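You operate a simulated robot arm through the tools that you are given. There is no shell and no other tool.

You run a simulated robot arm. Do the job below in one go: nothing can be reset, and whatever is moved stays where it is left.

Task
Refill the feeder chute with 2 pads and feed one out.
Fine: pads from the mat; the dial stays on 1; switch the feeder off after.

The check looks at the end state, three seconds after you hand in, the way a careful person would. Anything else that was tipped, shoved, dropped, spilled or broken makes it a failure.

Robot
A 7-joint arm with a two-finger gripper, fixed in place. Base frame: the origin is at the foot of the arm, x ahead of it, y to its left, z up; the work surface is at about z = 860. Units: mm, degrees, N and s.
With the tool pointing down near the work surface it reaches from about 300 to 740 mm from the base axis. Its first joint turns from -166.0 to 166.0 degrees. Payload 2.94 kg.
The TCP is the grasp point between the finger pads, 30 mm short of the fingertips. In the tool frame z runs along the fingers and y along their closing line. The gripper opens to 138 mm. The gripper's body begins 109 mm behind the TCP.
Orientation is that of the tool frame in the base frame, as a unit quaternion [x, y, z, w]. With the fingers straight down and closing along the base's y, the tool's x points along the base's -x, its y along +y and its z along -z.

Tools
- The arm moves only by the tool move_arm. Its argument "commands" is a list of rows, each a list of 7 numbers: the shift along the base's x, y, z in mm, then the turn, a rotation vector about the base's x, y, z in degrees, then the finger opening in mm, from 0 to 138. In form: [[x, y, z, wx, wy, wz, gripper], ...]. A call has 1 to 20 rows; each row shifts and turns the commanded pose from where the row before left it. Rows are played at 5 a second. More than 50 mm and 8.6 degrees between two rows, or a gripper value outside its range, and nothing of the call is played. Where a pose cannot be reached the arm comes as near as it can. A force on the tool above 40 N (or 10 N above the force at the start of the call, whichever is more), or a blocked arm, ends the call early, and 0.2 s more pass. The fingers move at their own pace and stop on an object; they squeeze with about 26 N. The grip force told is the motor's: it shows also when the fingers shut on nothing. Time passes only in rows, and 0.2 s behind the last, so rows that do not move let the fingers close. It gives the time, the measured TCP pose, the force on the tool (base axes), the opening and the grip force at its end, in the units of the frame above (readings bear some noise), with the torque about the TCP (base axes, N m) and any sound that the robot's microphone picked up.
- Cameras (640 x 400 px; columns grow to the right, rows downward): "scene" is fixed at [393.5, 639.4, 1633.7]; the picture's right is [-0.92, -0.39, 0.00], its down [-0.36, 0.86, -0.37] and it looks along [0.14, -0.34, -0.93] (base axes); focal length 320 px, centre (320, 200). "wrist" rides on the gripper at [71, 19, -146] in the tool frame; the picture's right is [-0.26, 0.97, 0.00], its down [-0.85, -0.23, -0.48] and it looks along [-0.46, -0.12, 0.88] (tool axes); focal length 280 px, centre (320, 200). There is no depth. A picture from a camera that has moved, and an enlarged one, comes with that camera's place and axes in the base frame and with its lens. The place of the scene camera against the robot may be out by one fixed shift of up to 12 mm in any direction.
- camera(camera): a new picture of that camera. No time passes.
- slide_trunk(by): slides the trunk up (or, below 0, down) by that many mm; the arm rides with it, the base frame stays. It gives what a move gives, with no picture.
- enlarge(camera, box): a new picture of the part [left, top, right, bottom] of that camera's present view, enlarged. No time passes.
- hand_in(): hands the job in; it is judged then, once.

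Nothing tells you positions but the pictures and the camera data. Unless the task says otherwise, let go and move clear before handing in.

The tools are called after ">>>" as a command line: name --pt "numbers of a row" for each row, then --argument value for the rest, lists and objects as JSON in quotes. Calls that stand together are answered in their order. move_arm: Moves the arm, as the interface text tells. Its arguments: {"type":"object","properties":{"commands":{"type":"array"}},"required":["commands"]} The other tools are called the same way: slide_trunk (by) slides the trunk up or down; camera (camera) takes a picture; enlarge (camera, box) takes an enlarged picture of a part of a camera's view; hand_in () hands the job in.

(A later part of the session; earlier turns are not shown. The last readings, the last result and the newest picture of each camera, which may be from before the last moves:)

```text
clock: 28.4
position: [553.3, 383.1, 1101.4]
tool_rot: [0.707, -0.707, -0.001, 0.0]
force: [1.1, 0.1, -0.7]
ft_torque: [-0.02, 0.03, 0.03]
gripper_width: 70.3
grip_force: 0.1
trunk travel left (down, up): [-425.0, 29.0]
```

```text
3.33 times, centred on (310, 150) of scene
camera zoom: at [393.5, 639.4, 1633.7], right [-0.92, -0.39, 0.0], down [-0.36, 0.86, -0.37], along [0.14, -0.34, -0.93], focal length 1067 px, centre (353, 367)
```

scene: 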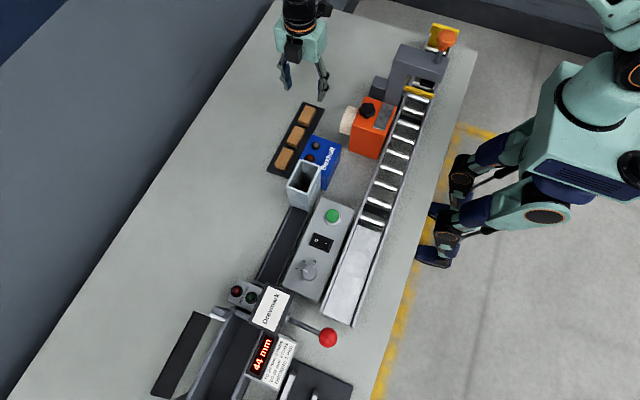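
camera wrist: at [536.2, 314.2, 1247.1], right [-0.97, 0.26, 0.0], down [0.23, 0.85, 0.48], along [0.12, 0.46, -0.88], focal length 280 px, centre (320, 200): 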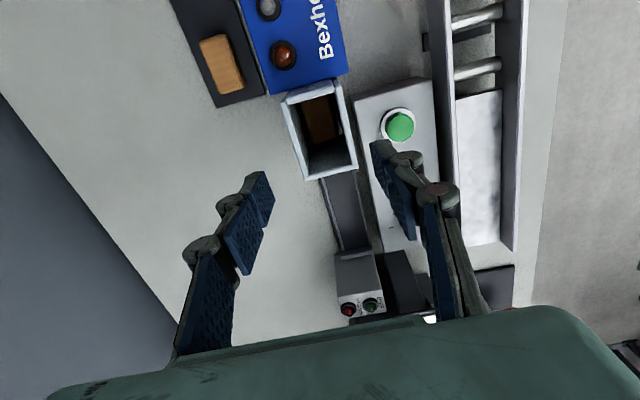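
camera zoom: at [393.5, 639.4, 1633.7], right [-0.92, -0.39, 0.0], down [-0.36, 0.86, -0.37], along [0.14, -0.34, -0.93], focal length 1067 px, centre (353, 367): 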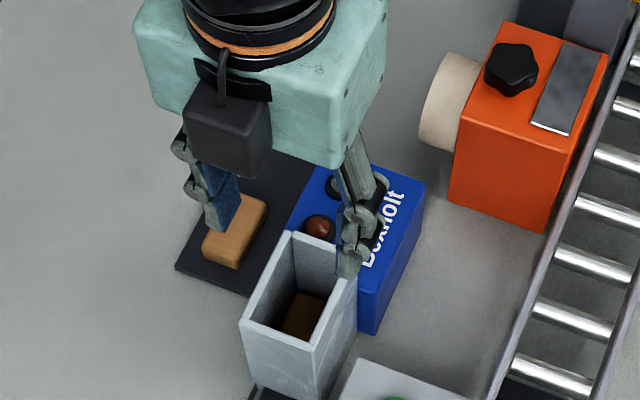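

The chute now holds two added pads on top of the original, and one pad remains on the mat. The rocker is around x 444–492, y 467–497 with the I half near x≈458, and the button is near (468, 416) with its top at about z≈926. I'll close the fingers and take a closer look at the panel.

>>> move_arm --pt "-35 10 0 0 0 0 40" --pt "-35 11 0 0 0 0 10" --pt "-34 11 0 0 0 0 0" --pt "0 0 -35 0 0 0 0" --pt "0 0 -33 0 0 0 0" --pt "0 0 0 0 0 0 0" --pt "0 0 0 0 0 0 0"

>>> camera --camera "wrist"

>>> enlarge --camera "wrist" --box '[260, 60, 420, 270]'

>>> camera --camera "scene"

```text
clock: 30.0
position: [449.9, 415.2, 1032.7]
tool_rot: [0.707, -0.707, -0.001, 0.001]
force: [0.1, 0.6, 0.0]
ft_torque: [-0.01, -0.02, 0.02]
gripper_width: 0.2
grip_force: 26.1
trunk travel left (down, up): [-425.0, 29.0]
```

```text
taken
camera wrist: at [432.8, 345.8, 1178.0], right [-0.97, 0.26, 0.0], down [0.23, 0.85, 0.48], along [0.12, 0.46, -0.88], focal length 280 px, centre (320, 200)
```

wrist: 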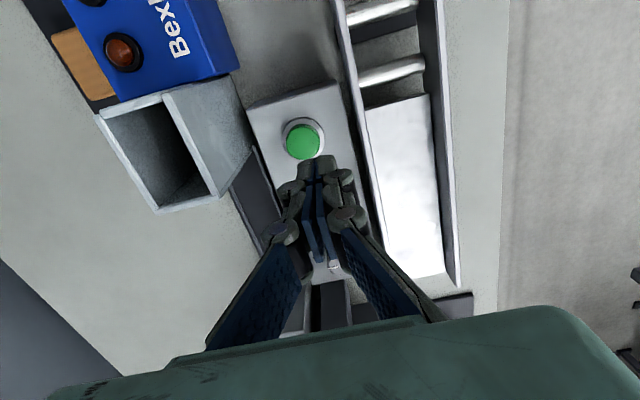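

```text
1.90 times, centred on (340, 165) of wrist
camera zoom: at [432.8, 345.8, 1178.0], right [-0.97, 0.26, 0.0], down [0.23, 0.85, 0.48], along [0.12, 0.46, -0.88], focal length 534 px, centre (282, 267)
```

zoom: 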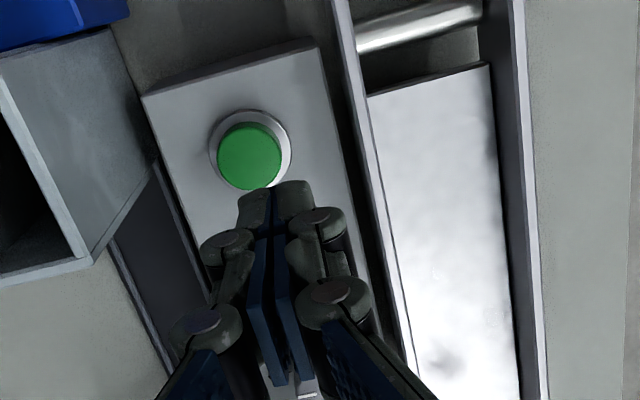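

```text
taken
```

scene: 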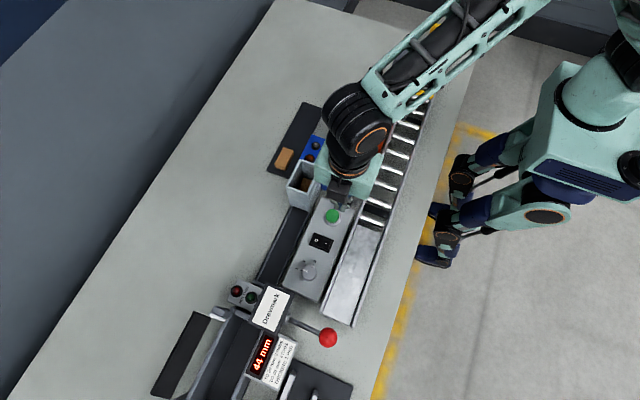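

The closed fingers block the wrist view of the switch, but the scene camera sees the panel clearly. I'll zoom in on the rocker and the rest of the line there.

>>> enlarge --camera "scene" --box '[295, 220, 345, 260]'

>>> enlarge --camera "scene" --box '[150, 270, 350, 400]'

>>> enlarge --camera "scene" --box '[280, 195, 380, 295]'

```text
10.00 times, centred on (320, 240) of scene
camera zoom: at [393.5, 639.4, 1633.7], right [-0.92, -0.39, 0.0], down [-0.36, 0.86, -0.37], along [0.14, -0.34, -0.93], focal length 3201 px, centre (320, -200)
```

zoom: 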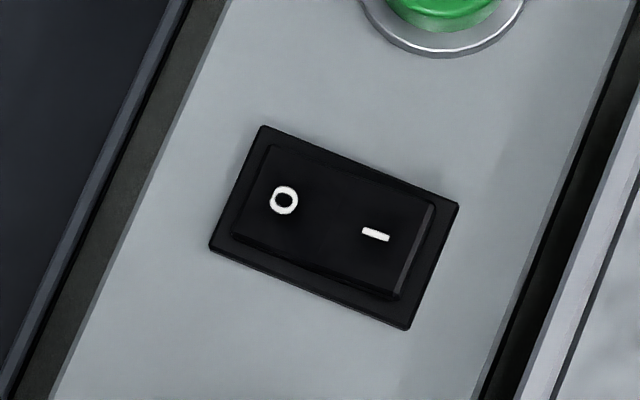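

```text
3.08 times, centred on (250, 335) of scene
camera zoom: at [393.5, 639.4, 1633.7], right [-0.92, -0.39, 0.0], down [-0.36, 0.86, -0.37], along [0.14, -0.34, -0.93], focal length 985 px, centre (535, -215)
```

zoom: 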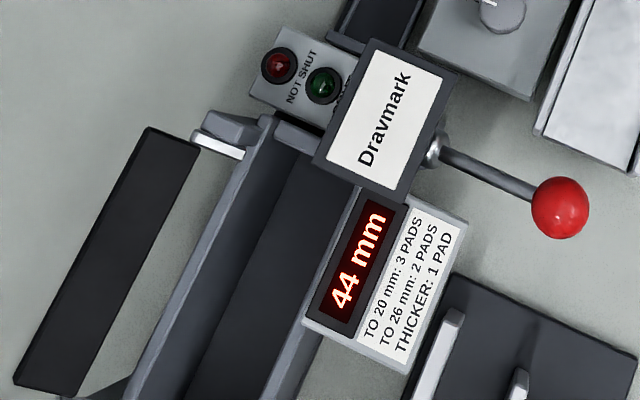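

```text
4.00 times, centred on (330, 245) of scene
camera zoom: at [393.5, 639.4, 1633.7], right [-0.92, -0.39, 0.0], down [-0.36, 0.86, -0.37], along [0.14, -0.34, -0.93], focal length 1280 px, centre (280, 20)
```

zoom: 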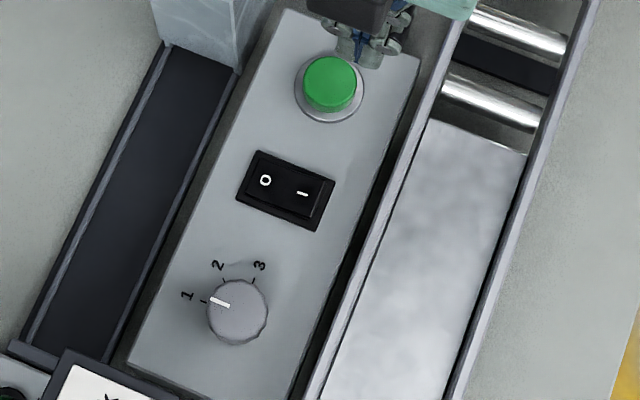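

The O side of the rocker is pressed flat and the I end is raised, so the feeder is off, and the dial is on 1. I'll move the closed fingertips over the outer part of the I half.

>>> move_arm --pt "0 22 0 0 0 0 0" --pt "0 22 0 0 0 0 0" --pt "-0.5 23 0 0 0 0 0" --pt "0 0 -30 0 0 0 0" --pt "0 0 -22 0 0 0 0" --pt "0 0 0 0 0 0 0" --pt "0 0 0 0 0 0 0"

>>> camera --camera "wrist"

>>> enlarge --camera "scene" --box '[280, 190, 380, 280]'

>>> enlarge --camera "wrist" --box '[260, 80, 380, 200]'

```text
clock: 31.6
position: [450.2, 482.4, 979.5]
tool_rot: [-0.707, 0.707, 0.0, 0.0]
force: [-0.1, 0.5, 0.3]
ft_torque: [0.01, 0.01, -0.01]
gripper_width: 0.0
grip_force: 26.1
trunk travel left (down, up): [-425.0, 29.0]
```

```text
taken
camera wrist: at [431.9, 412.8, 1126.4], right [-0.97, 0.26, 0.0], down [0.23, 0.85, 0.48], along [0.12, 0.46, -0.88], focal length 280 px, centre (320, 200)
```

wrist: 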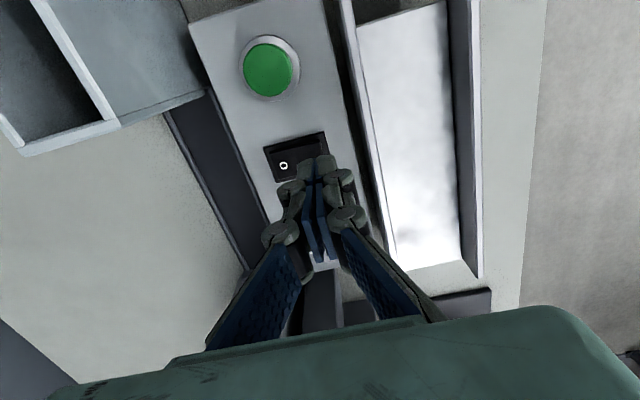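

```text
4.44 times, centred on (330, 235) of scene
camera zoom: at [393.5, 639.4, 1633.7], right [-0.92, -0.39, 0.0], down [-0.36, 0.86, -0.37], along [0.14, -0.34, -0.93], focal length 1423 px, centre (276, 44)
```

zoom: 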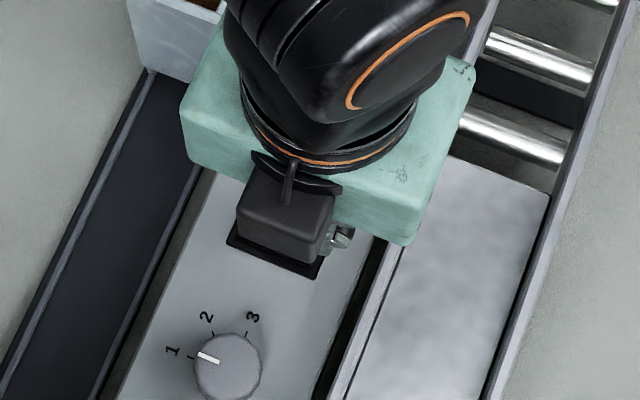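

```text
3.33 times, centred on (320, 140) of wrist
camera zoom: at [431.9, 412.8, 1126.4], right [-0.97, 0.26, 0.0], down [0.23, 0.85, 0.48], along [0.12, 0.46, -0.88], focal length 935 px, centre (320, 400)
```

zoom: 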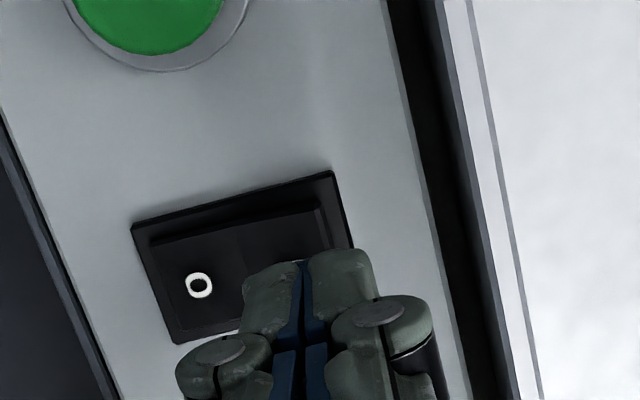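

The fingertips are above the outer end of the I half. I'll lower quickly for the first part, then in 2 mm steps while watching the force.

>>> move_arm --pt "0 -0.5 -14 0 0 0 0" --pt "0 0 -2 0 0 0 0" --pt "0 0 -2 0 0 0 0" --pt "0 0 -2 0 0 0 0" --pt "0 0 -2 0 0 0 0" --pt "0 0 -1 0 0 0 0" --pt "0 0 -1 0 0 0 0" --pt "0 0 0 0 0 0 0"

>>> enlarge --camera "wrist" --box '[260, 80, 380, 200]'

```text
clock: 33.4
position: [450.1, 482.1, 956.4]
tool_rot: [0.707, -0.707, -0.001, 0.0]
force: [-0.7, -0.6, -0.5]
ft_torque: [0.01, -0.04, 0.02]
gripper_width: 0.2
grip_force: 25.8
trunk travel left (down, up): [-425.0, 29.0]
```

```text
3.33 times, centred on (320, 140) of wrist
camera zoom: at [432.0, 412.2, 1102.2], right [-0.97, 0.26, 0.0], down [0.23, 0.85, 0.48], along [0.12, 0.46, -0.88], focal length 935 px, centre (320, 400)
```

zoom: 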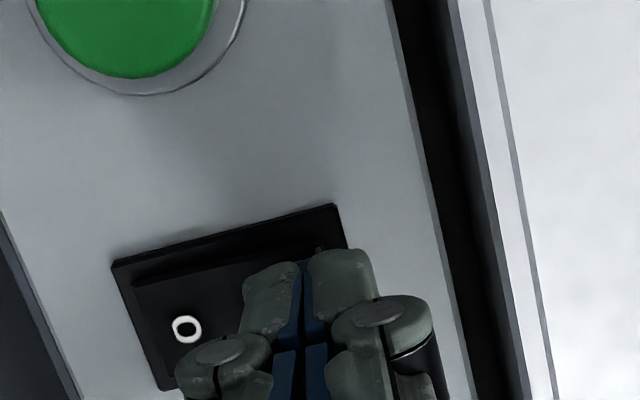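

There's no contact yet with the tips at about z=926. Continuing down in small steps.

>>> move_arm --pt "0 0 -1.5 0 0 0 0" --pt "0 0 -1.5 0 0 0 0" --pt "0 0 -1 0 0 0 0" --pt "0 0 -1 0 0 0 0" --pt "0 0 -1 0 0 0 0" --pt "0 0 0 0 0 0 0"

>>> enlarge --camera "wrist" --box '[260, 80, 380, 200]'

>>> camera --camera "scene"

```text
clock: 34.8
position: [448.7, 482.4, 949.5]
tool_rot: [0.707, -0.707, 0.0, 0.0]
force: [0.5, 0.3, 0.0]
ft_torque: [0.01, -0.01, 0.0]
gripper_width: 0.0
grip_force: 25.8
trunk travel left (down, up): [-425.0, 29.0]
```

```text
3.33 times, centred on (320, 140) of wrist
camera zoom: at [431.5, 411.9, 1095.9], right [-0.97, 0.26, 0.0], down [0.23, 0.85, 0.48], along [0.12, 0.46, -0.88], focal length 935 px, centre (320, 400)
```

zoom: 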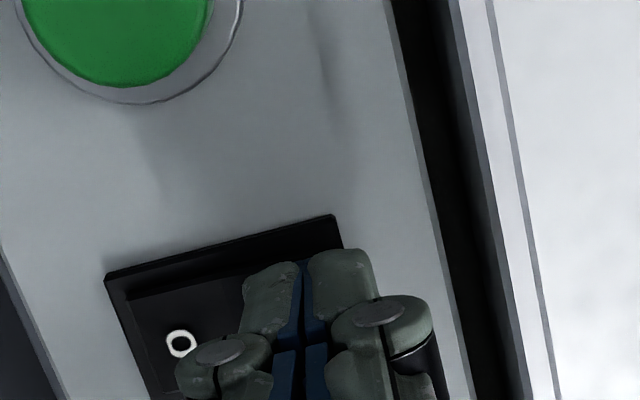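

```text
taken
```

scene: 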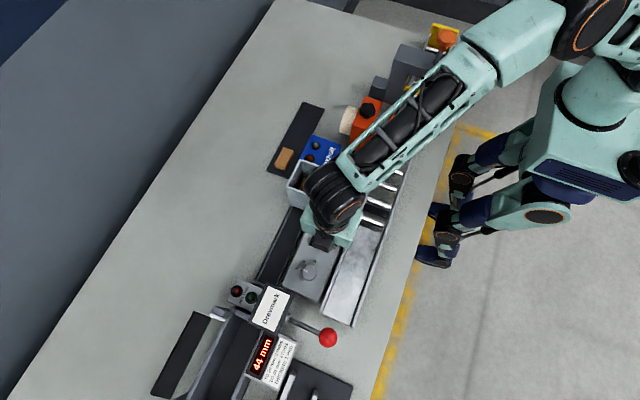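

Still no contact at tip z≈919.5. I'll keep going slowly and rely on the force stop.

>>> move_arm --pt "0 0 -1 0 0 0 0" --pt "0 0 -1 0 0 0 0" --pt "0 0 -1 0 0 0 0" --pt "0 0 0 0 0 0 0"

>>> enlarge --camera "wrist" --box '[260, 80, 380, 200]'

>>> enlarge --camera "scene" --box '[270, 190, 370, 280]'

```text
clock: 35.8
position: [450.1, 481.4, 947.9]
tool_rot: [-0.707, 0.707, 0.0, 0.0]
force: [0.7, -0.4, 1.4]
ft_torque: [0.02, 0.01, -0.01]
gripper_width: 0.1
grip_force: 26.0
trunk travel left (down, up): [-425.0, 29.0]
```

```text
3.33 times, centred on (320, 140) of wrist
camera zoom: at [431.5, 412.0, 1093.3], right [-0.97, 0.26, 0.0], down [0.23, 0.85, 0.48], along [0.12, 0.46, -0.88], focal length 935 px, centre (320, 400)
```

zoom: 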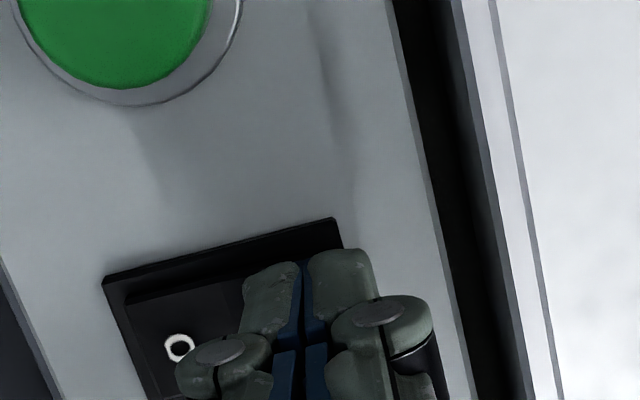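

```text
4.44 times, centred on (320, 235) of scene
camera zoom: at [393.5, 639.4, 1633.7], right [-0.92, -0.39, 0.0], down [-0.36, 0.86, -0.37], along [0.14, -0.34, -0.93], focal length 1423 px, centre (320, 44)
```

zoom: 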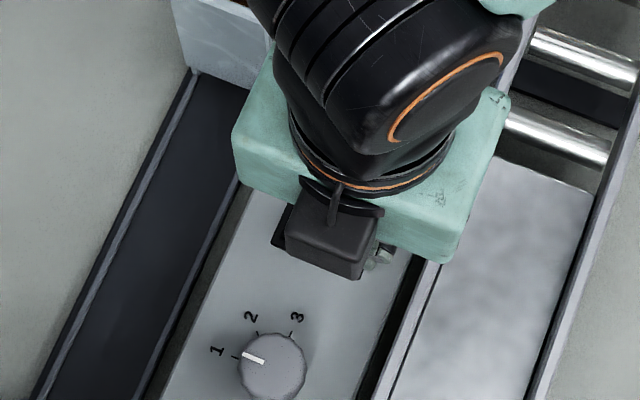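

A hint of contact shows (about 1.4 N). I'll press down a little further.

>>> move_arm --pt "0 0 -1 0 0 0 0" --pt "0 0 -1 0 0 0 0" --pt "0 0 -1 0 0 0 0" --pt "0 0 0 0 0 0 0"

>>> enlarge --camera "wrist" --box '[260, 80, 380, 200]'

```text
clock: 36.8
position: [450.5, 481.3, 943.3]
tool_rot: [0.707, -0.707, 0.0, -0.001]
force: [-0.2, 0.0, 2.0]
ft_torque: [-0.01, -0.04, 0.01]
gripper_width: 0.0
grip_force: 26.0
trunk travel left (down, up): [-425.0, 29.0]
```

```text
3.33 times, centred on (320, 140) of wrist
camera zoom: at [431.5, 412.2, 1090.1], right [-0.97, 0.26, 0.0], down [0.23, 0.85, 0.48], along [0.12, 0.46, -0.88], focal length 935 px, centre (320, 400)
```

zoom: 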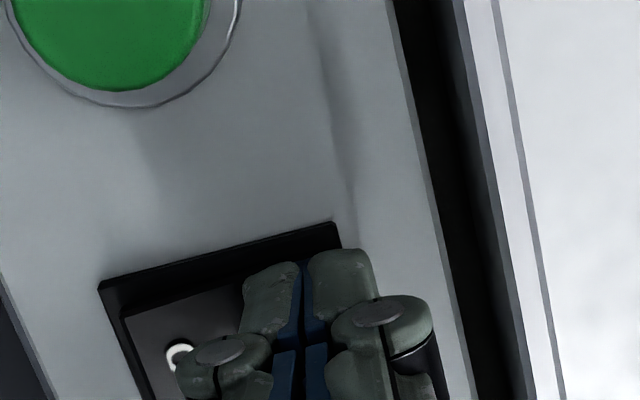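

The O face is now tilting and catching light, so the rocker is turning. I'll press further until it seats.

>>> move_arm --pt "0 0 -1 0 0 0 0" --pt "0 0 -1 0 0 0 0" --pt "0 0 0 0 0 0 0"

>>> enlarge --camera "wrist" --box '[260, 80, 380, 200]'

```text
clock: 37.6
position: [449.1, 481.4, 943.6]
tool_rot: [0.707, -0.707, 0.0, -0.001]
force: [-1.0, 0.8, 9.3]
ft_torque: [0.01, -0.07, 0.0]
gripper_width: 0.0
grip_force: 25.7
trunk travel left (down, up): [-425.0, 29.0]
```

```text
3.33 times, centred on (320, 140) of wrist
camera zoom: at [431.3, 411.9, 1089.8], right [-0.97, 0.26, 0.0], down [0.23, 0.85, 0.48], along [0.13, 0.46, -0.88], focal length 935 px, centre (320, 400)
```

zoom: 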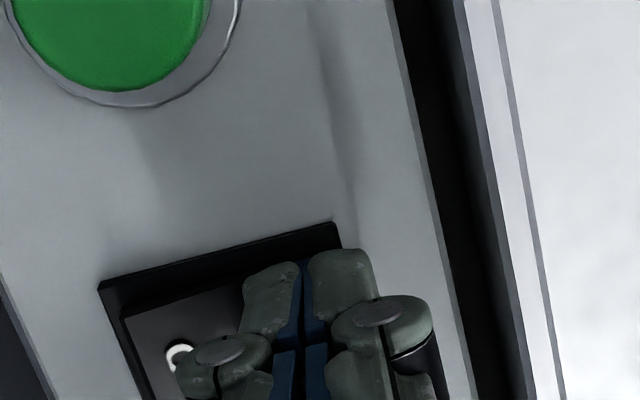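

The force rose to about 9 N with no more travel, so it has reached its stop. I'll lift and check the rocker and the lamps.

>>> move_arm --pt "0 0 10 0 0 0 0" --pt "0 0 40 0 0 0 0" --pt "0 0 40 0 0 0 0" --pt "0 -45 0 0 0 0 0" --pt "0 -45 0 0 0 0 0" --pt "0 0 0 0 0 0 0" --pt "0 0 0 0 0 0 0"

>>> camera --camera "scene"

>>> enlarge --camera "scene" --box '[295, 220, 345, 260]'

>>> camera --camera "wrist"

```text
clock: 39.2
position: [449.6, 392.5, 1031.6]
tool_rot: [-0.707, 0.707, 0.0, -0.001]
force: [-0.6, -0.3, 0.2]
ft_torque: [0.0, 0.0, -0.02]
gripper_width: 0.0
grip_force: 25.9
trunk travel left (down, up): [-425.0, 29.0]
```

```text
taken
```

scene: 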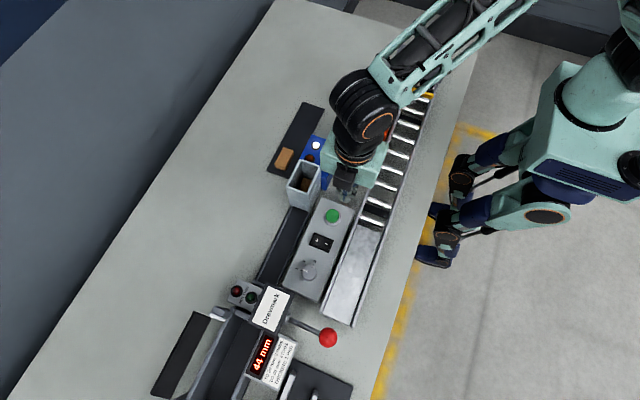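

```text
10.00 times, centred on (320, 240) of scene
camera zoom: at [393.5, 639.4, 1633.7], right [-0.92, -0.39, 0.0], down [-0.36, 0.86, -0.37], along [0.14, -0.34, -0.93], focal length 3201 px, centre (320, -200)
```

zoom: 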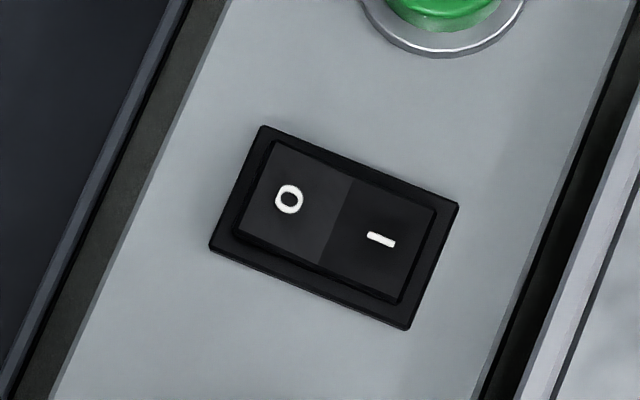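

```text
taken
camera wrist: at [431.9, 322.8, 1177.8], right [-0.97, 0.26, 0.0], down [0.23, 0.85, 0.48], along [0.12, 0.46, -0.88], focal length 280 px, centre (320, 200)
```

wrist: 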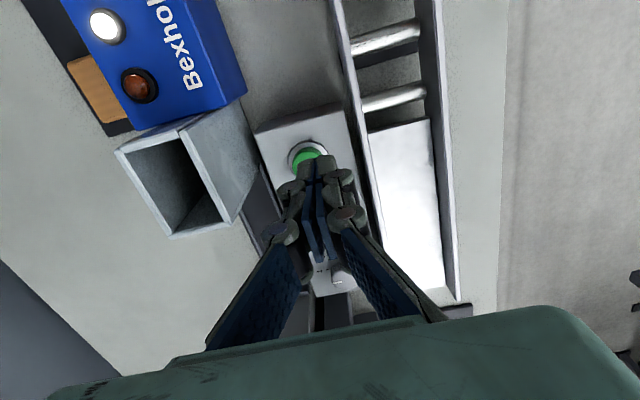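

The white lamp on the Bexholt box is now lit and the rocker's I side is down, so the feeder is on. I'll position over the green button at about (468, 416).

>>> move_arm --pt "9 12 0 0 0 0 0" --pt "9.5 12 0 0 0 0 0" --pt "0 0 -25 0 0 0 0" --pt "0 0 -25 0 0 0 0" --pt "0 0 0 0 0 0 0" --pt "0 0 0 0 0 0 0"

>>> camera --camera "wrist"

>>> enlarge --camera "wrist" --box '[260, 80, 380, 200]'

>>> enlarge --camera "scene" --box '[280, 170, 380, 260]'

```text
clock: 40.6
position: [468.7, 416.1, 981.1]
tool_rot: [0.708, -0.707, 0.0, -0.001]
force: [0.8, 1.2, 0.0]
ft_torque: [0.03, 0.0, 0.01]
gripper_width: 0.0
grip_force: 25.8
trunk travel left (down, up): [-425.0, 29.0]
```

```text
taken
camera wrist: at [450.4, 346.3, 1128.2], right [-0.97, 0.26, 0.0], down [0.23, 0.85, 0.48], along [0.12, 0.46, -0.88], focal length 280 px, centre (320, 200)
```

wrist: 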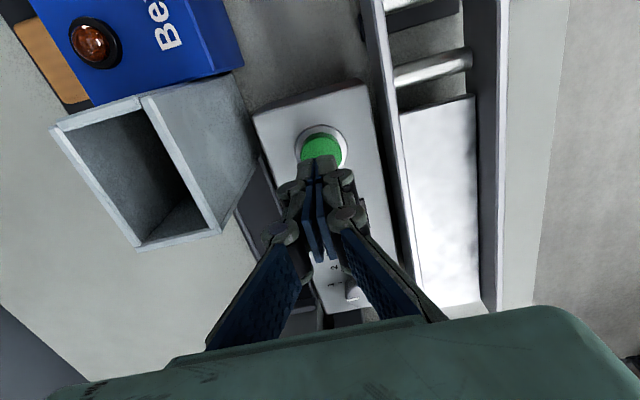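

```text
3.33 times, centred on (320, 140) of wrist
camera zoom: at [450.4, 346.3, 1128.2], right [-0.97, 0.26, 0.0], down [0.23, 0.85, 0.48], along [0.12, 0.46, -0.88], focal length 935 px, centre (320, 400)
```

zoom: 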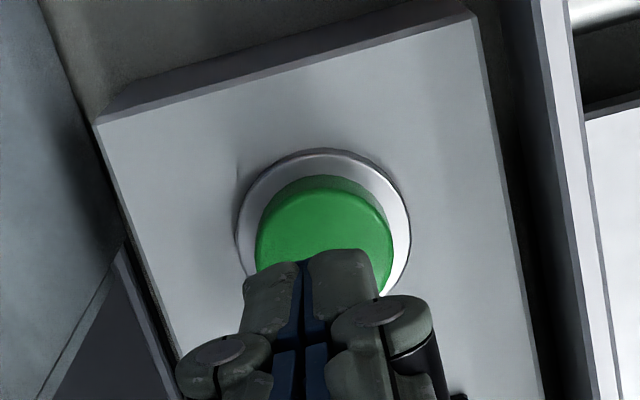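

```text
4.44 times, centred on (330, 215) of scene
camera zoom: at [393.5, 639.4, 1633.7], right [-0.92, -0.39, 0.0], down [-0.36, 0.86, -0.37], along [0.14, -0.34, -0.93], focal length 1423 px, centre (276, 133)
```

zoom: 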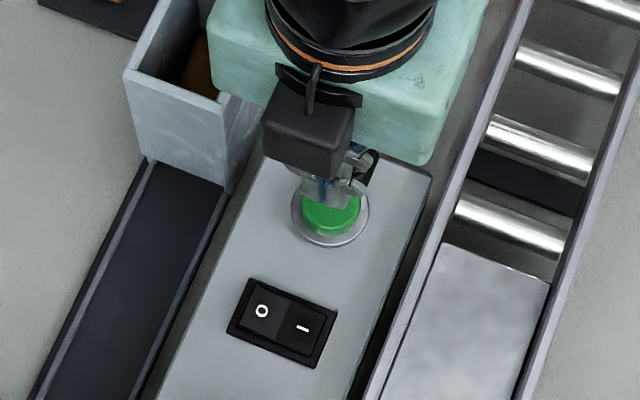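

The tool is centred over the button. I'll descend and then press in small steps, in one continuous motion.

>>> move_arm --pt "0 0 -18 0 0 0 0" --pt "0 0 -2 0 0 0 0" --pt "0 0 -2 0 0 0 0" --pt "0 0 -1.5 0 0 0 0" --pt "0 0 -1.5 0 0 0 0" --pt "0 0 -1.5 0 0 0 0" --pt "0 0 -1 0 0 0 0"

>>> enlarge --camera "scene" --box '[230, 170, 380, 290]'

>>> enlarge --camera "wrist" --box '[260, 80, 380, 200]'

```text
clock: 42.2
position: [468.3, 416.4, 953.6]
tool_rot: [-0.707, 0.708, 0.0, 0.0]
force: [-0.4, 0.1, 0.3]
ft_torque: [0.0, 0.01, 0.02]
gripper_width: 0.2
grip_force: 25.3
trunk travel left (down, up): [-425.0, 29.0]
```

```text
3.33 times, centred on (305, 230) of scene
camera zoom: at [393.5, 639.4, 1633.7], right [-0.92, -0.39, 0.0], down [-0.36, 0.86, -0.37], along [0.14, -0.34, -0.93], focal length 1067 px, centre (370, 100)
```

zoom: 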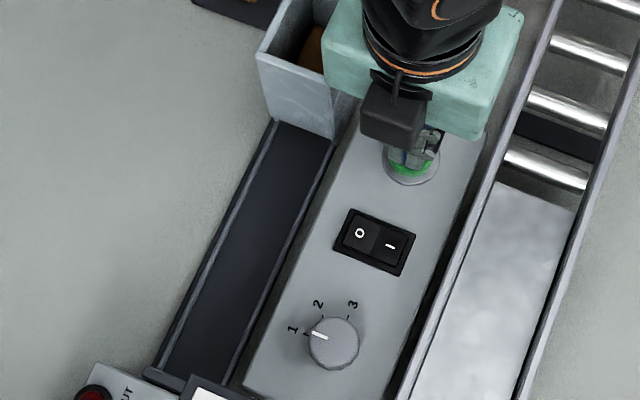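

```text
3.33 times, centred on (320, 140) of wrist
camera zoom: at [450.4, 346.2, 1100.7], right [-0.97, 0.26, 0.0], down [0.23, 0.85, 0.48], along [0.12, 0.46, -0.88], focal length 935 px, centre (320, 400)
```

zoom: 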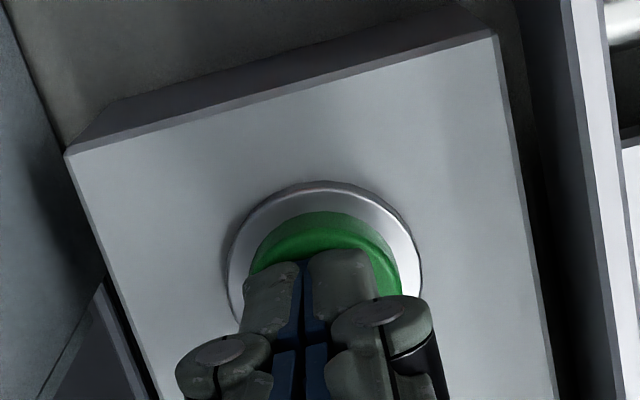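

Still just above the button at tip z≈923.6. I'll carry on downward in 1 mm steps.

>>> move_arm --pt "0 0 -1 0 0 0 0" --pt "0 0 -1 0 0 0 0" --pt "0 0 -1 0 0 0 0" --pt "0 0 -1 0 0 0 0"

```text
clock: 43.2
position: [468.6, 415.7, 951.2]
tool_rot: [0.707, -0.707, 0.0, 0.0]
force: [0.9, 0.3, 1.3]
ft_torque: [0.0, -0.01, -0.01]
gripper_width: 6.1
grip_force: 28.3
trunk travel left (down, up): [-425.0, 29.0]
```

The finger opening reads 6.1 mm, so the button seems to be pushing the tips apart. I'll check the pictures before pressing any further.

>>> enlarge --camera "wrist" --box '[260, 80, 380, 200]'

>>> enlarge --camera "scene" --box '[300, 190, 360, 235]'

```text
3.33 times, centred on (320, 140) of wrist
camera zoom: at [450.3, 346.2, 1096.9], right [-0.97, 0.26, 0.0], down [0.23, 0.85, 0.48], along [0.12, 0.46, -0.88], focal length 935 px, centre (320, 400)
```

zoom: 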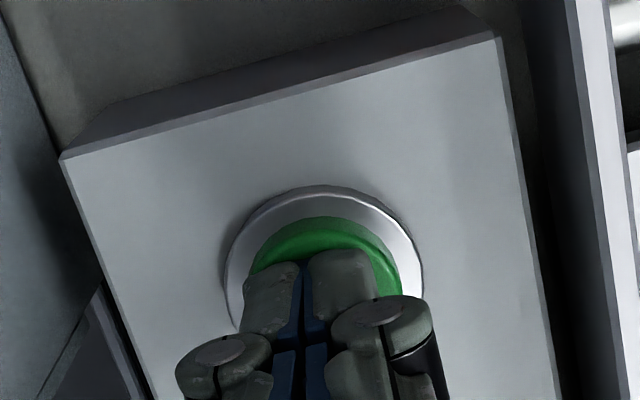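

```text
8.89 times, centred on (330, 212) of scene
camera zoom: at [393.5, 639.4, 1633.7], right [-0.92, -0.39, 0.0], down [-0.36, 0.86, -0.37], along [0.14, -0.34, -0.93], focal length 2845 px, centre (231, 89)
```

zoom: 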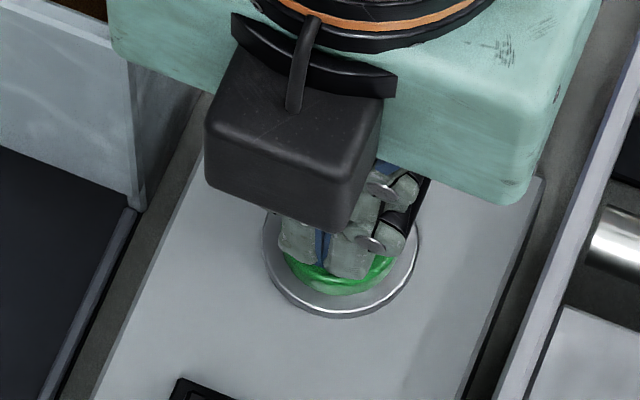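

In the pictures the fingers still look closed and are just touching the button cap. I'll keep pressing gently.

>>> move_arm --pt "0 0 -1 0 0 0 0" --pt "0 0 -1 0 0 0 0"

>>> enlarge --camera "wrist" --box '[260, 80, 380, 200]'

>>> camera --camera "scene"

```text
clock: 43.8
position: [468.1, 415.1, 948.5]
tool_rot: [0.707, -0.707, 0.0, 0.0]
force: [0.8, 1.4, 2.2]
ft_torque: [0.02, 0.03, 0.01]
gripper_width: 6.0
grip_force: 28.2
trunk travel left (down, up): [-425.0, 29.0]
```

```text
3.33 times, centred on (320, 140) of wrist
camera zoom: at [450.2, 346.2, 1095.0], right [-0.97, 0.26, 0.0], down [0.23, 0.85, 0.48], along [0.12, 0.46, -0.88], focal length 935 px, centre (320, 400)
```

zoom: 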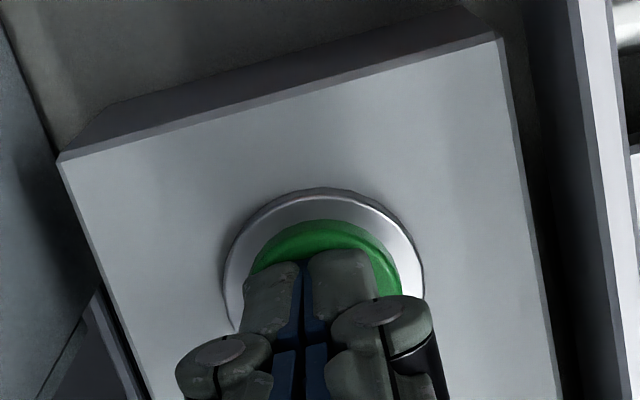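

```text
taken
```

scene: 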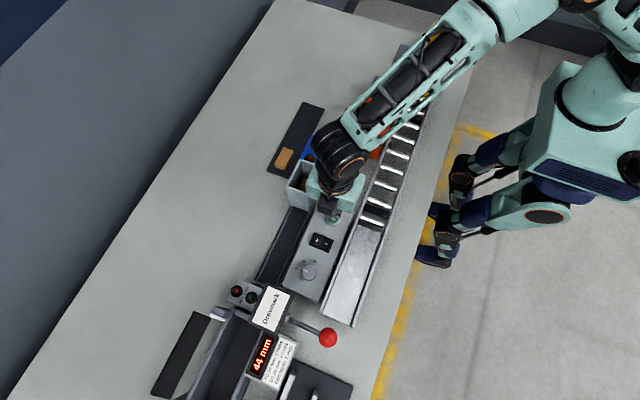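

The force is only about 2 N, and the button is starting to go down. Continuing.

>>> move_arm --pt "0 0 -1 0 0 0 0" --pt "0 0 -1 0 0 0 0" --pt "0 0 -1 0 0 0 0"

>>> enlarge --camera "scene" --box '[220, 150, 380, 290]'

```text
clock: 44.6
position: [467.7, 415.1, 945.5]
tool_rot: [0.707, -0.707, 0.0, 0.0]
force: [0.2, 1.0, 3.4]
ft_torque: [0.02, -0.01, -0.04]
gripper_width: 5.8
grip_force: 28.4
trunk travel left (down, up): [-425.0, 29.0]
heard: click
```

```text
2.86 times, centred on (300, 220) of scene
camera zoom: at [393.5, 639.4, 1633.7], right [-0.92, -0.39, 0.0], down [-0.36, 0.86, -0.37], along [0.14, -0.34, -0.93], focal length 914 px, centre (377, 143)
```

zoom: 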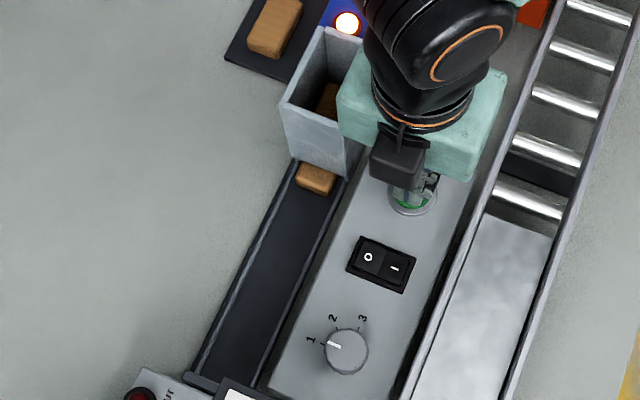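

Click heard: the amber lamp is lit and a pad is coming out of the chute. I'll release the button straight up and wait for the cycle to finish.

>>> move_arm --pt "0 0 5 0 0 0 0" --pt "0 0 20 0 0 0 0" --pt "0 0 40 0 0 0 0" --pt "0 0 20 0 0 0 0"

>>> enlarge --camera "scene" --box '[220, 150, 380, 290]'

```text
clock: 45.6
position: [468.5, 415.3, 1031.4]
tool_rot: [0.707, -0.707, 0.0, 0.0]
force: [-0.2, -0.7, 0.6]
ft_torque: [-0.01, -0.03, -0.03]
gripper_width: 0.3
grip_force: 28.0
trunk travel left (down, up): [-425.0, 29.0]
```

```text
2.86 times, centred on (300, 220) of scene
camera zoom: at [393.5, 639.4, 1633.7], right [-0.92, -0.39, 0.0], down [-0.36, 0.86, -0.37], along [0.14, -0.34, -0.93], focal length 914 px, centre (377, 143)
```

zoom: 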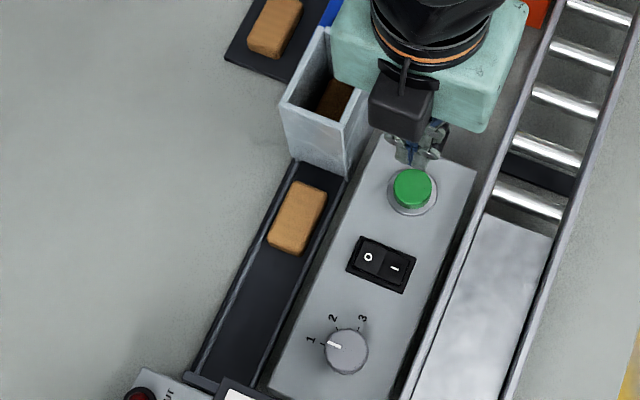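

One pad is out on the track. I'll wait a couple of seconds and check that the cycle has ended before switching off.

>>> move_arm --pt "0 0 0 0 0 0 0" --pt "0 0 0 0 0 0 0" --pt "0 0 0 0 0 0 0" --pt "0 0 0 0 0 0 0" --pt "0 0 0 0 0 0 0" --pt "0 0 0 0 0 0 0" --pt "0 0 0 0 0 0 0" --pt "0 0 0 0 0 0 0" --pt "0 0 0 0 0 0 0" --pt "0 0 0 0 0 0 0"

>>> camera --camera "scene"

>>> camera --camera "wrist"

>>> enlarge --camera "scene" --box '[220, 150, 380, 290]'

```text
clock: 47.8
position: [467.1, 417.0, 1030.3]
tool_rot: [-0.707, 0.708, 0.0, 0.0]
force: [-0.4, 0.9, -0.8]
ft_torque: [0.0, -0.03, -0.01]
gripper_width: 0.0
grip_force: 28.5
trunk travel left (down, up): [-425.0, 29.0]
```

```text
taken
```

scene: 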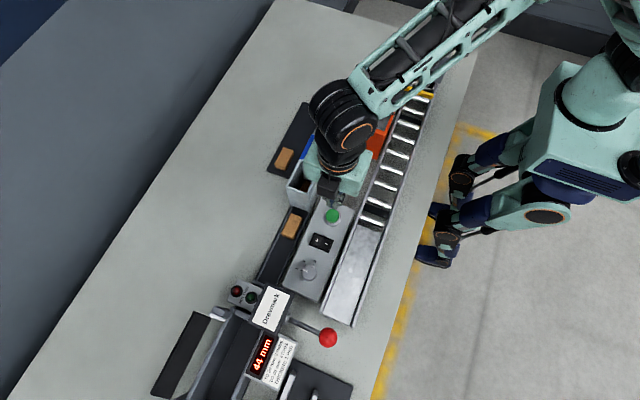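

```text
taken
camera wrist: at [450.2, 345.9, 1176.7], right [-0.97, 0.26, 0.0], down [0.23, 0.85, 0.48], along [0.12, 0.46, -0.88], focal length 280 px, centre (320, 200)
```

wrist: 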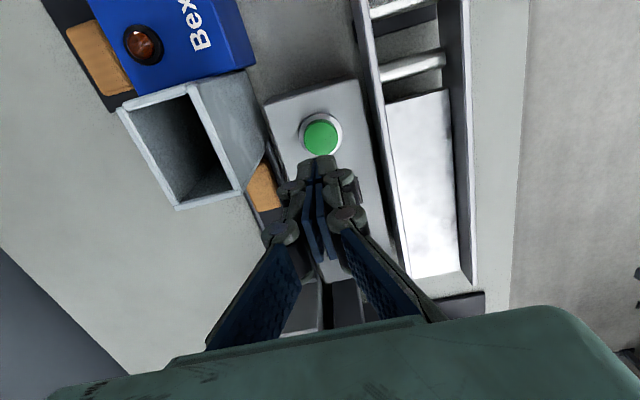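

```text
2.86 times, centred on (300, 220) of scene
camera zoom: at [393.5, 639.4, 1633.7], right [-0.92, -0.39, 0.0], down [-0.36, 0.86, -0.37], along [0.14, -0.34, -0.93], focal length 914 px, centre (377, 143)
```

zoom: 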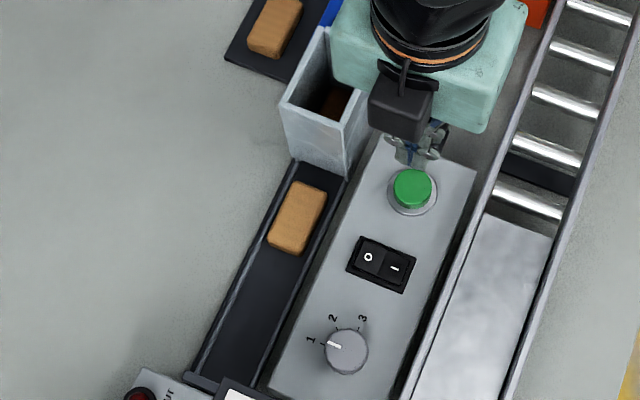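

The cycle is done: one pad lies on the track, the remaining pads dropped a level in the chute, and the amber lamp is out. Next I'll move over the O half at about x≈487, y≈481 to switch off.

>>> move_arm --pt "6 22 0 0 0 0 0" --pt "6 22 0 0 0 0 0" --pt "7 21.5 0 0 0 0 0" --pt "0 0 -30 0 0 0 0" --pt "0 0 -22 0 0 0 0" --pt "0 0 0 0 0 0 0" --pt "0 0 0 0 0 0 0"

>>> camera --camera "wrist"

>>> enlarge --camera "wrist" --box '[260, 80, 380, 200]'

```text
clock: 49.4
position: [486.8, 481.4, 976.6]
tool_rot: [-0.707, 0.707, 0.0, 0.0]
force: [-0.7, 0.0, 0.8]
ft_torque: [-0.01, 0.0, 0.02]
gripper_width: 0.0
grip_force: 28.8
trunk travel left (down, up): [-425.0, 29.0]
```

```text
taken
camera wrist: at [469.1, 411.7, 1124.3], right [-0.97, 0.26, 0.0], down [0.23, 0.85, 0.48], along [0.12, 0.46, -0.88], focal length 280 px, centre (320, 200)
```

wrist: 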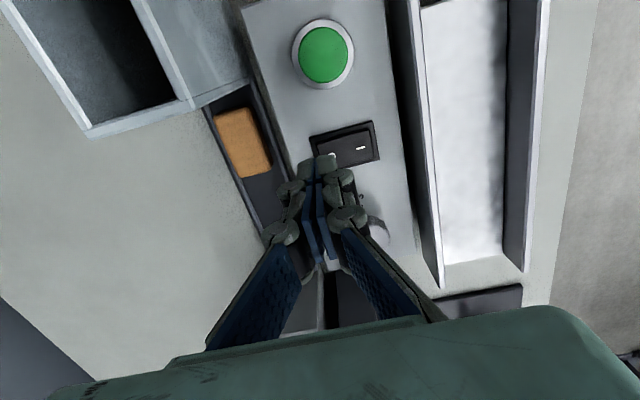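

```text
3.33 times, centred on (320, 140) of wrist
camera zoom: at [469.1, 411.7, 1124.3], right [-0.97, 0.26, 0.0], down [0.23, 0.85, 0.48], along [0.12, 0.46, -0.88], focal length 935 px, centre (320, 400)
```

zoom: 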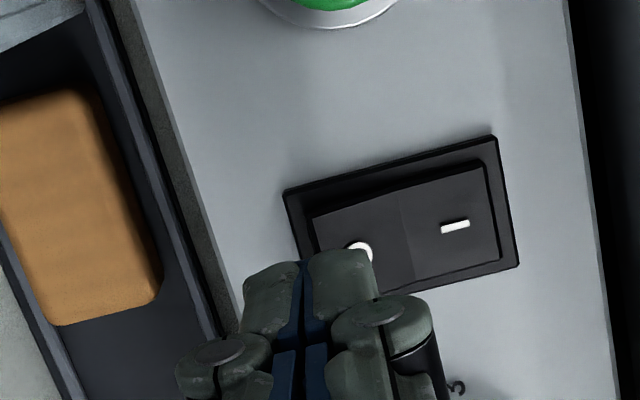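

The fingertip target is right at the O end of the rocker. I'll shift 2.5 mm inward and descend in steps as before.

>>> move_arm --pt "-2.5 0 0 0 0 0 0" --pt "0 0 -20 0 0 0 0" --pt "0 0 -3 0 0 0 0" --pt "0 0 -3 0 0 0 0" --pt "0 0 -1.5 0 0 0 0" --pt "0 0 -1.5 0 0 0 0" --pt "0 0 -1 0 0 0 0" --pt "0 0 0 0 0 0 0"

>>> enlarge --camera "wrist" --box '[260, 80, 380, 200]'

```text
clock: 51.2
position: [484.2, 480.7, 948.9]
tool_rot: [0.708, -0.706, 0.0, 0.0]
force: [-0.6, -1.0, -0.2]
ft_torque: [-0.03, -0.01, -0.01]
gripper_width: 0.1
grip_force: 28.0
trunk travel left (down, up): [-425.0, 29.0]
```

```text
3.33 times, centred on (320, 140) of wrist
camera zoom: at [466.7, 411.6, 1094.6], right [-0.97, 0.26, 0.0], down [0.23, 0.85, 0.48], along [0.12, 0.46, -0.88], focal length 935 px, centre (320, 400)
```

zoom: 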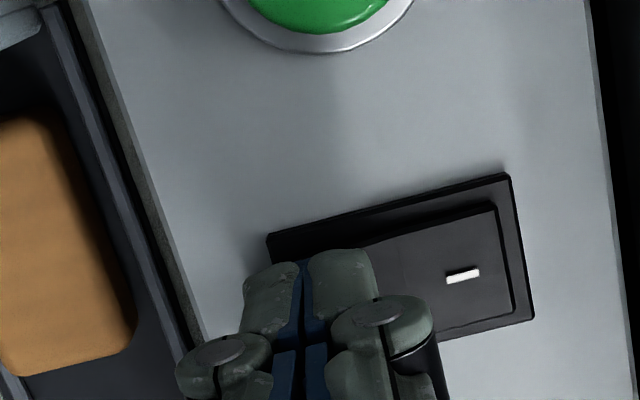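

>>> move_arm --pt "0 0 -1 0 0 0 0" --pt "0 0 -1 0 0 0 0" --pt "0 0 -1 0 0 0 0" --pt "0 0 -1 0 0 0 0" --pt "0 0 -1 0 0 0 0" --pt "0 0 0 0 0 0 0"

>>> enlarge --camera "wrist" --box '[260, 80, 380, 200]'

```text
clock: 52.6
position: [483.6, 481.3, 944.1]
tool_rot: [0.708, -0.707, 0.0, 0.0]
force: [-1.9, -0.3, 1.2]
ft_torque: [0.03, 0.02, 0.0]
gripper_width: 0.0
grip_force: 27.8
trunk travel left (down, up): [-425.0, 29.0]
```

```text
3.33 times, centred on (320, 140) of wrist
camera zoom: at [466.6, 411.7, 1090.2], right [-0.97, 0.26, 0.0], down [0.23, 0.85, 0.48], along [0.12, 0.46, -0.88], focal length 935 px, centre (320, 400)
```

zoom: 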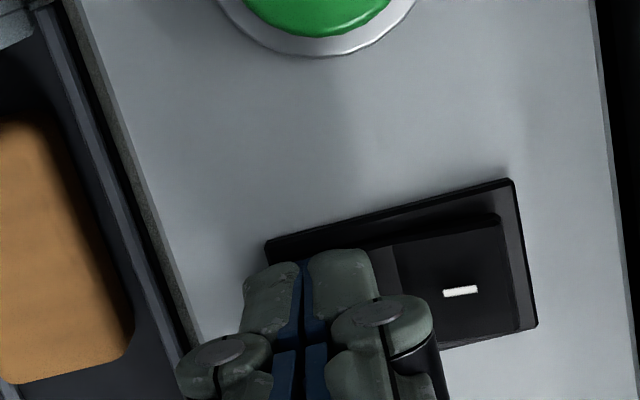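

The I half is now rising, so the rocker is turning over. I'll press slightly more to seat it.

>>> move_arm --pt "0 0 -1 0 0 0 0" --pt "0 0 -1 0 0 0 0" --pt "0 0 0 0 0 0 0"

>>> enlarge --camera "wrist" --box '[260, 80, 380, 200]'

```text
clock: 53.4
position: [485.0, 480.7, 943.9]
tool_rot: [0.708, -0.706, 0.0, -0.002]
force: [-0.3, 0.2, 12.6]
ft_torque: [-0.07, 0.11, -0.01]
gripper_width: 0.3
grip_force: 29.0
trunk travel left (down, up): [-425.0, 29.0]
```

```text
3.33 times, centred on (320, 140) of wrist
camera zoom: at [466.2, 411.3, 1089.8], right [-0.97, 0.26, 0.0], down [0.23, 0.85, 0.48], along [0.13, 0.46, -0.88], focal length 935 px, centre (320, 400)
```

zoom: 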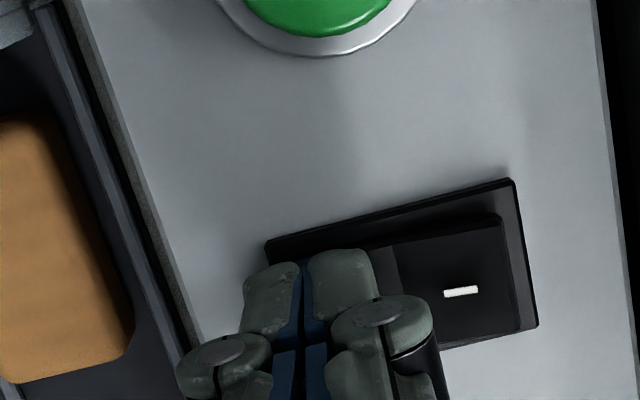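

The rocker is fully seated on O at about 12 N. I'll lift straight up, back away from the equipment and inspect the final state.

>>> move_arm --pt "0 0 10 0 0 0 0" --pt "0 0 40 0 0 0 0" --pt "0 0 45 0 0 0 0" --pt "0 0 45 0 0 0 0" --pt "0 0 45 0 0 0 0" --pt "0 -45 20 0 0 0 0" --pt "0 -45 20 0 0 0 0" --pt "0 -45 0 0 0 0 0" --pt "0 -45 0 0 0 0 0" --pt "0 -45 0 0 0 0 0" --pt "0 0 0 0 0 0 40" --pt "0 0 0 0 0 0 60" --pt "0 0 0 0 0 0 60"

>>> camera --camera "scene"

>>> enlarge --camera "scene" --box '[260, 90, 360, 210]'

>>> enlarge --camera "scene" --box '[230, 180, 370, 300]'

>>> camera --camera "wrist"

```text
clock: 56.2
position: [484.0, 257.0, 1166.6]
tool_rot: [0.708, -0.706, 0.001, -0.001]
force: [0.2, 0.4, 0.6]
ft_torque: [0.02, -0.01, 0.0]
gripper_width: 60.1
grip_force: 0.1
trunk travel left (down, up): [-425.0, 29.0]
```

```text
taken
```

scene: 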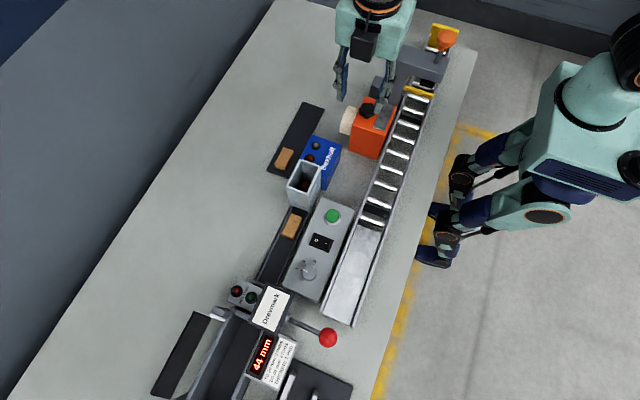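

```text
3.33 times, centred on (310, 150) of scene
camera zoom: at [393.5, 639.4, 1633.7], right [-0.92, -0.39, 0.0], down [-0.36, 0.86, -0.37], along [0.14, -0.34, -0.93], focal length 1067 px, centre (353, 367)
```

zoom: 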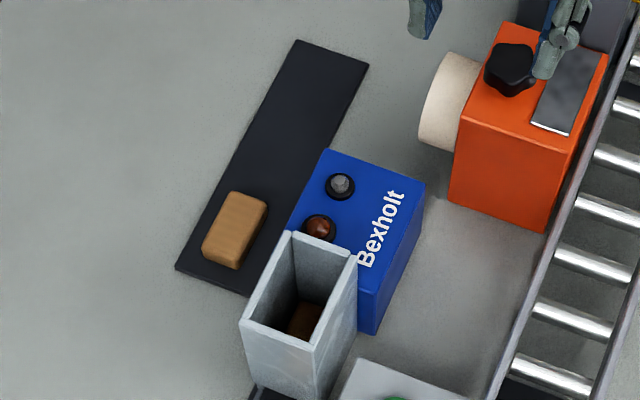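

```text
3.33 times, centred on (300, 240) of scene
camera zoom: at [393.5, 639.4, 1633.7], right [-0.92, -0.39, 0.0], down [-0.36, 0.86, -0.37], along [0.14, -0.34, -0.93], focal length 1067 px, centre (387, 67)
```

zoom: 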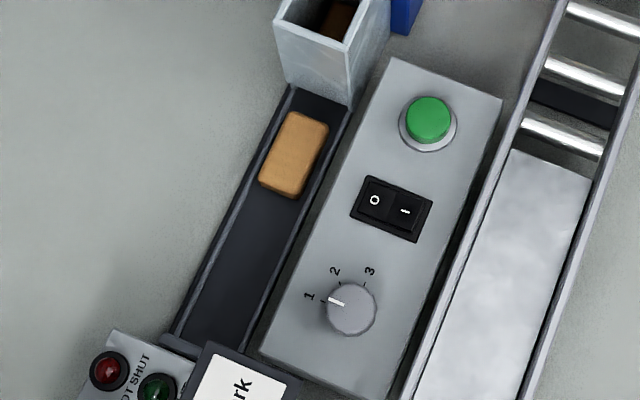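

```text
taken
camera wrist: at [466.4, 186.8, 1312.6], right [-0.97, 0.26, 0.0], down [0.23, 0.85, 0.48], along [0.12, 0.46, -0.88], focal length 280 px, centre (320, 200)
```

wrist: 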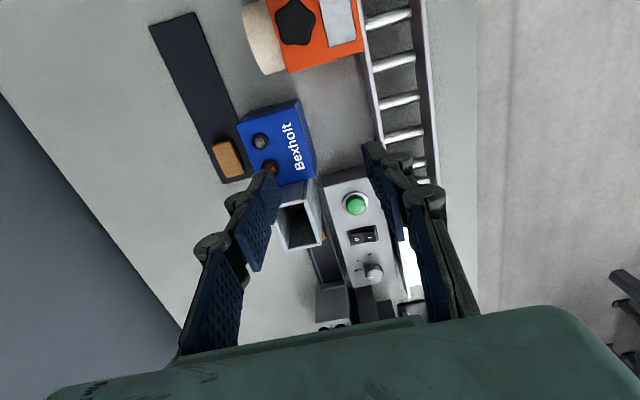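

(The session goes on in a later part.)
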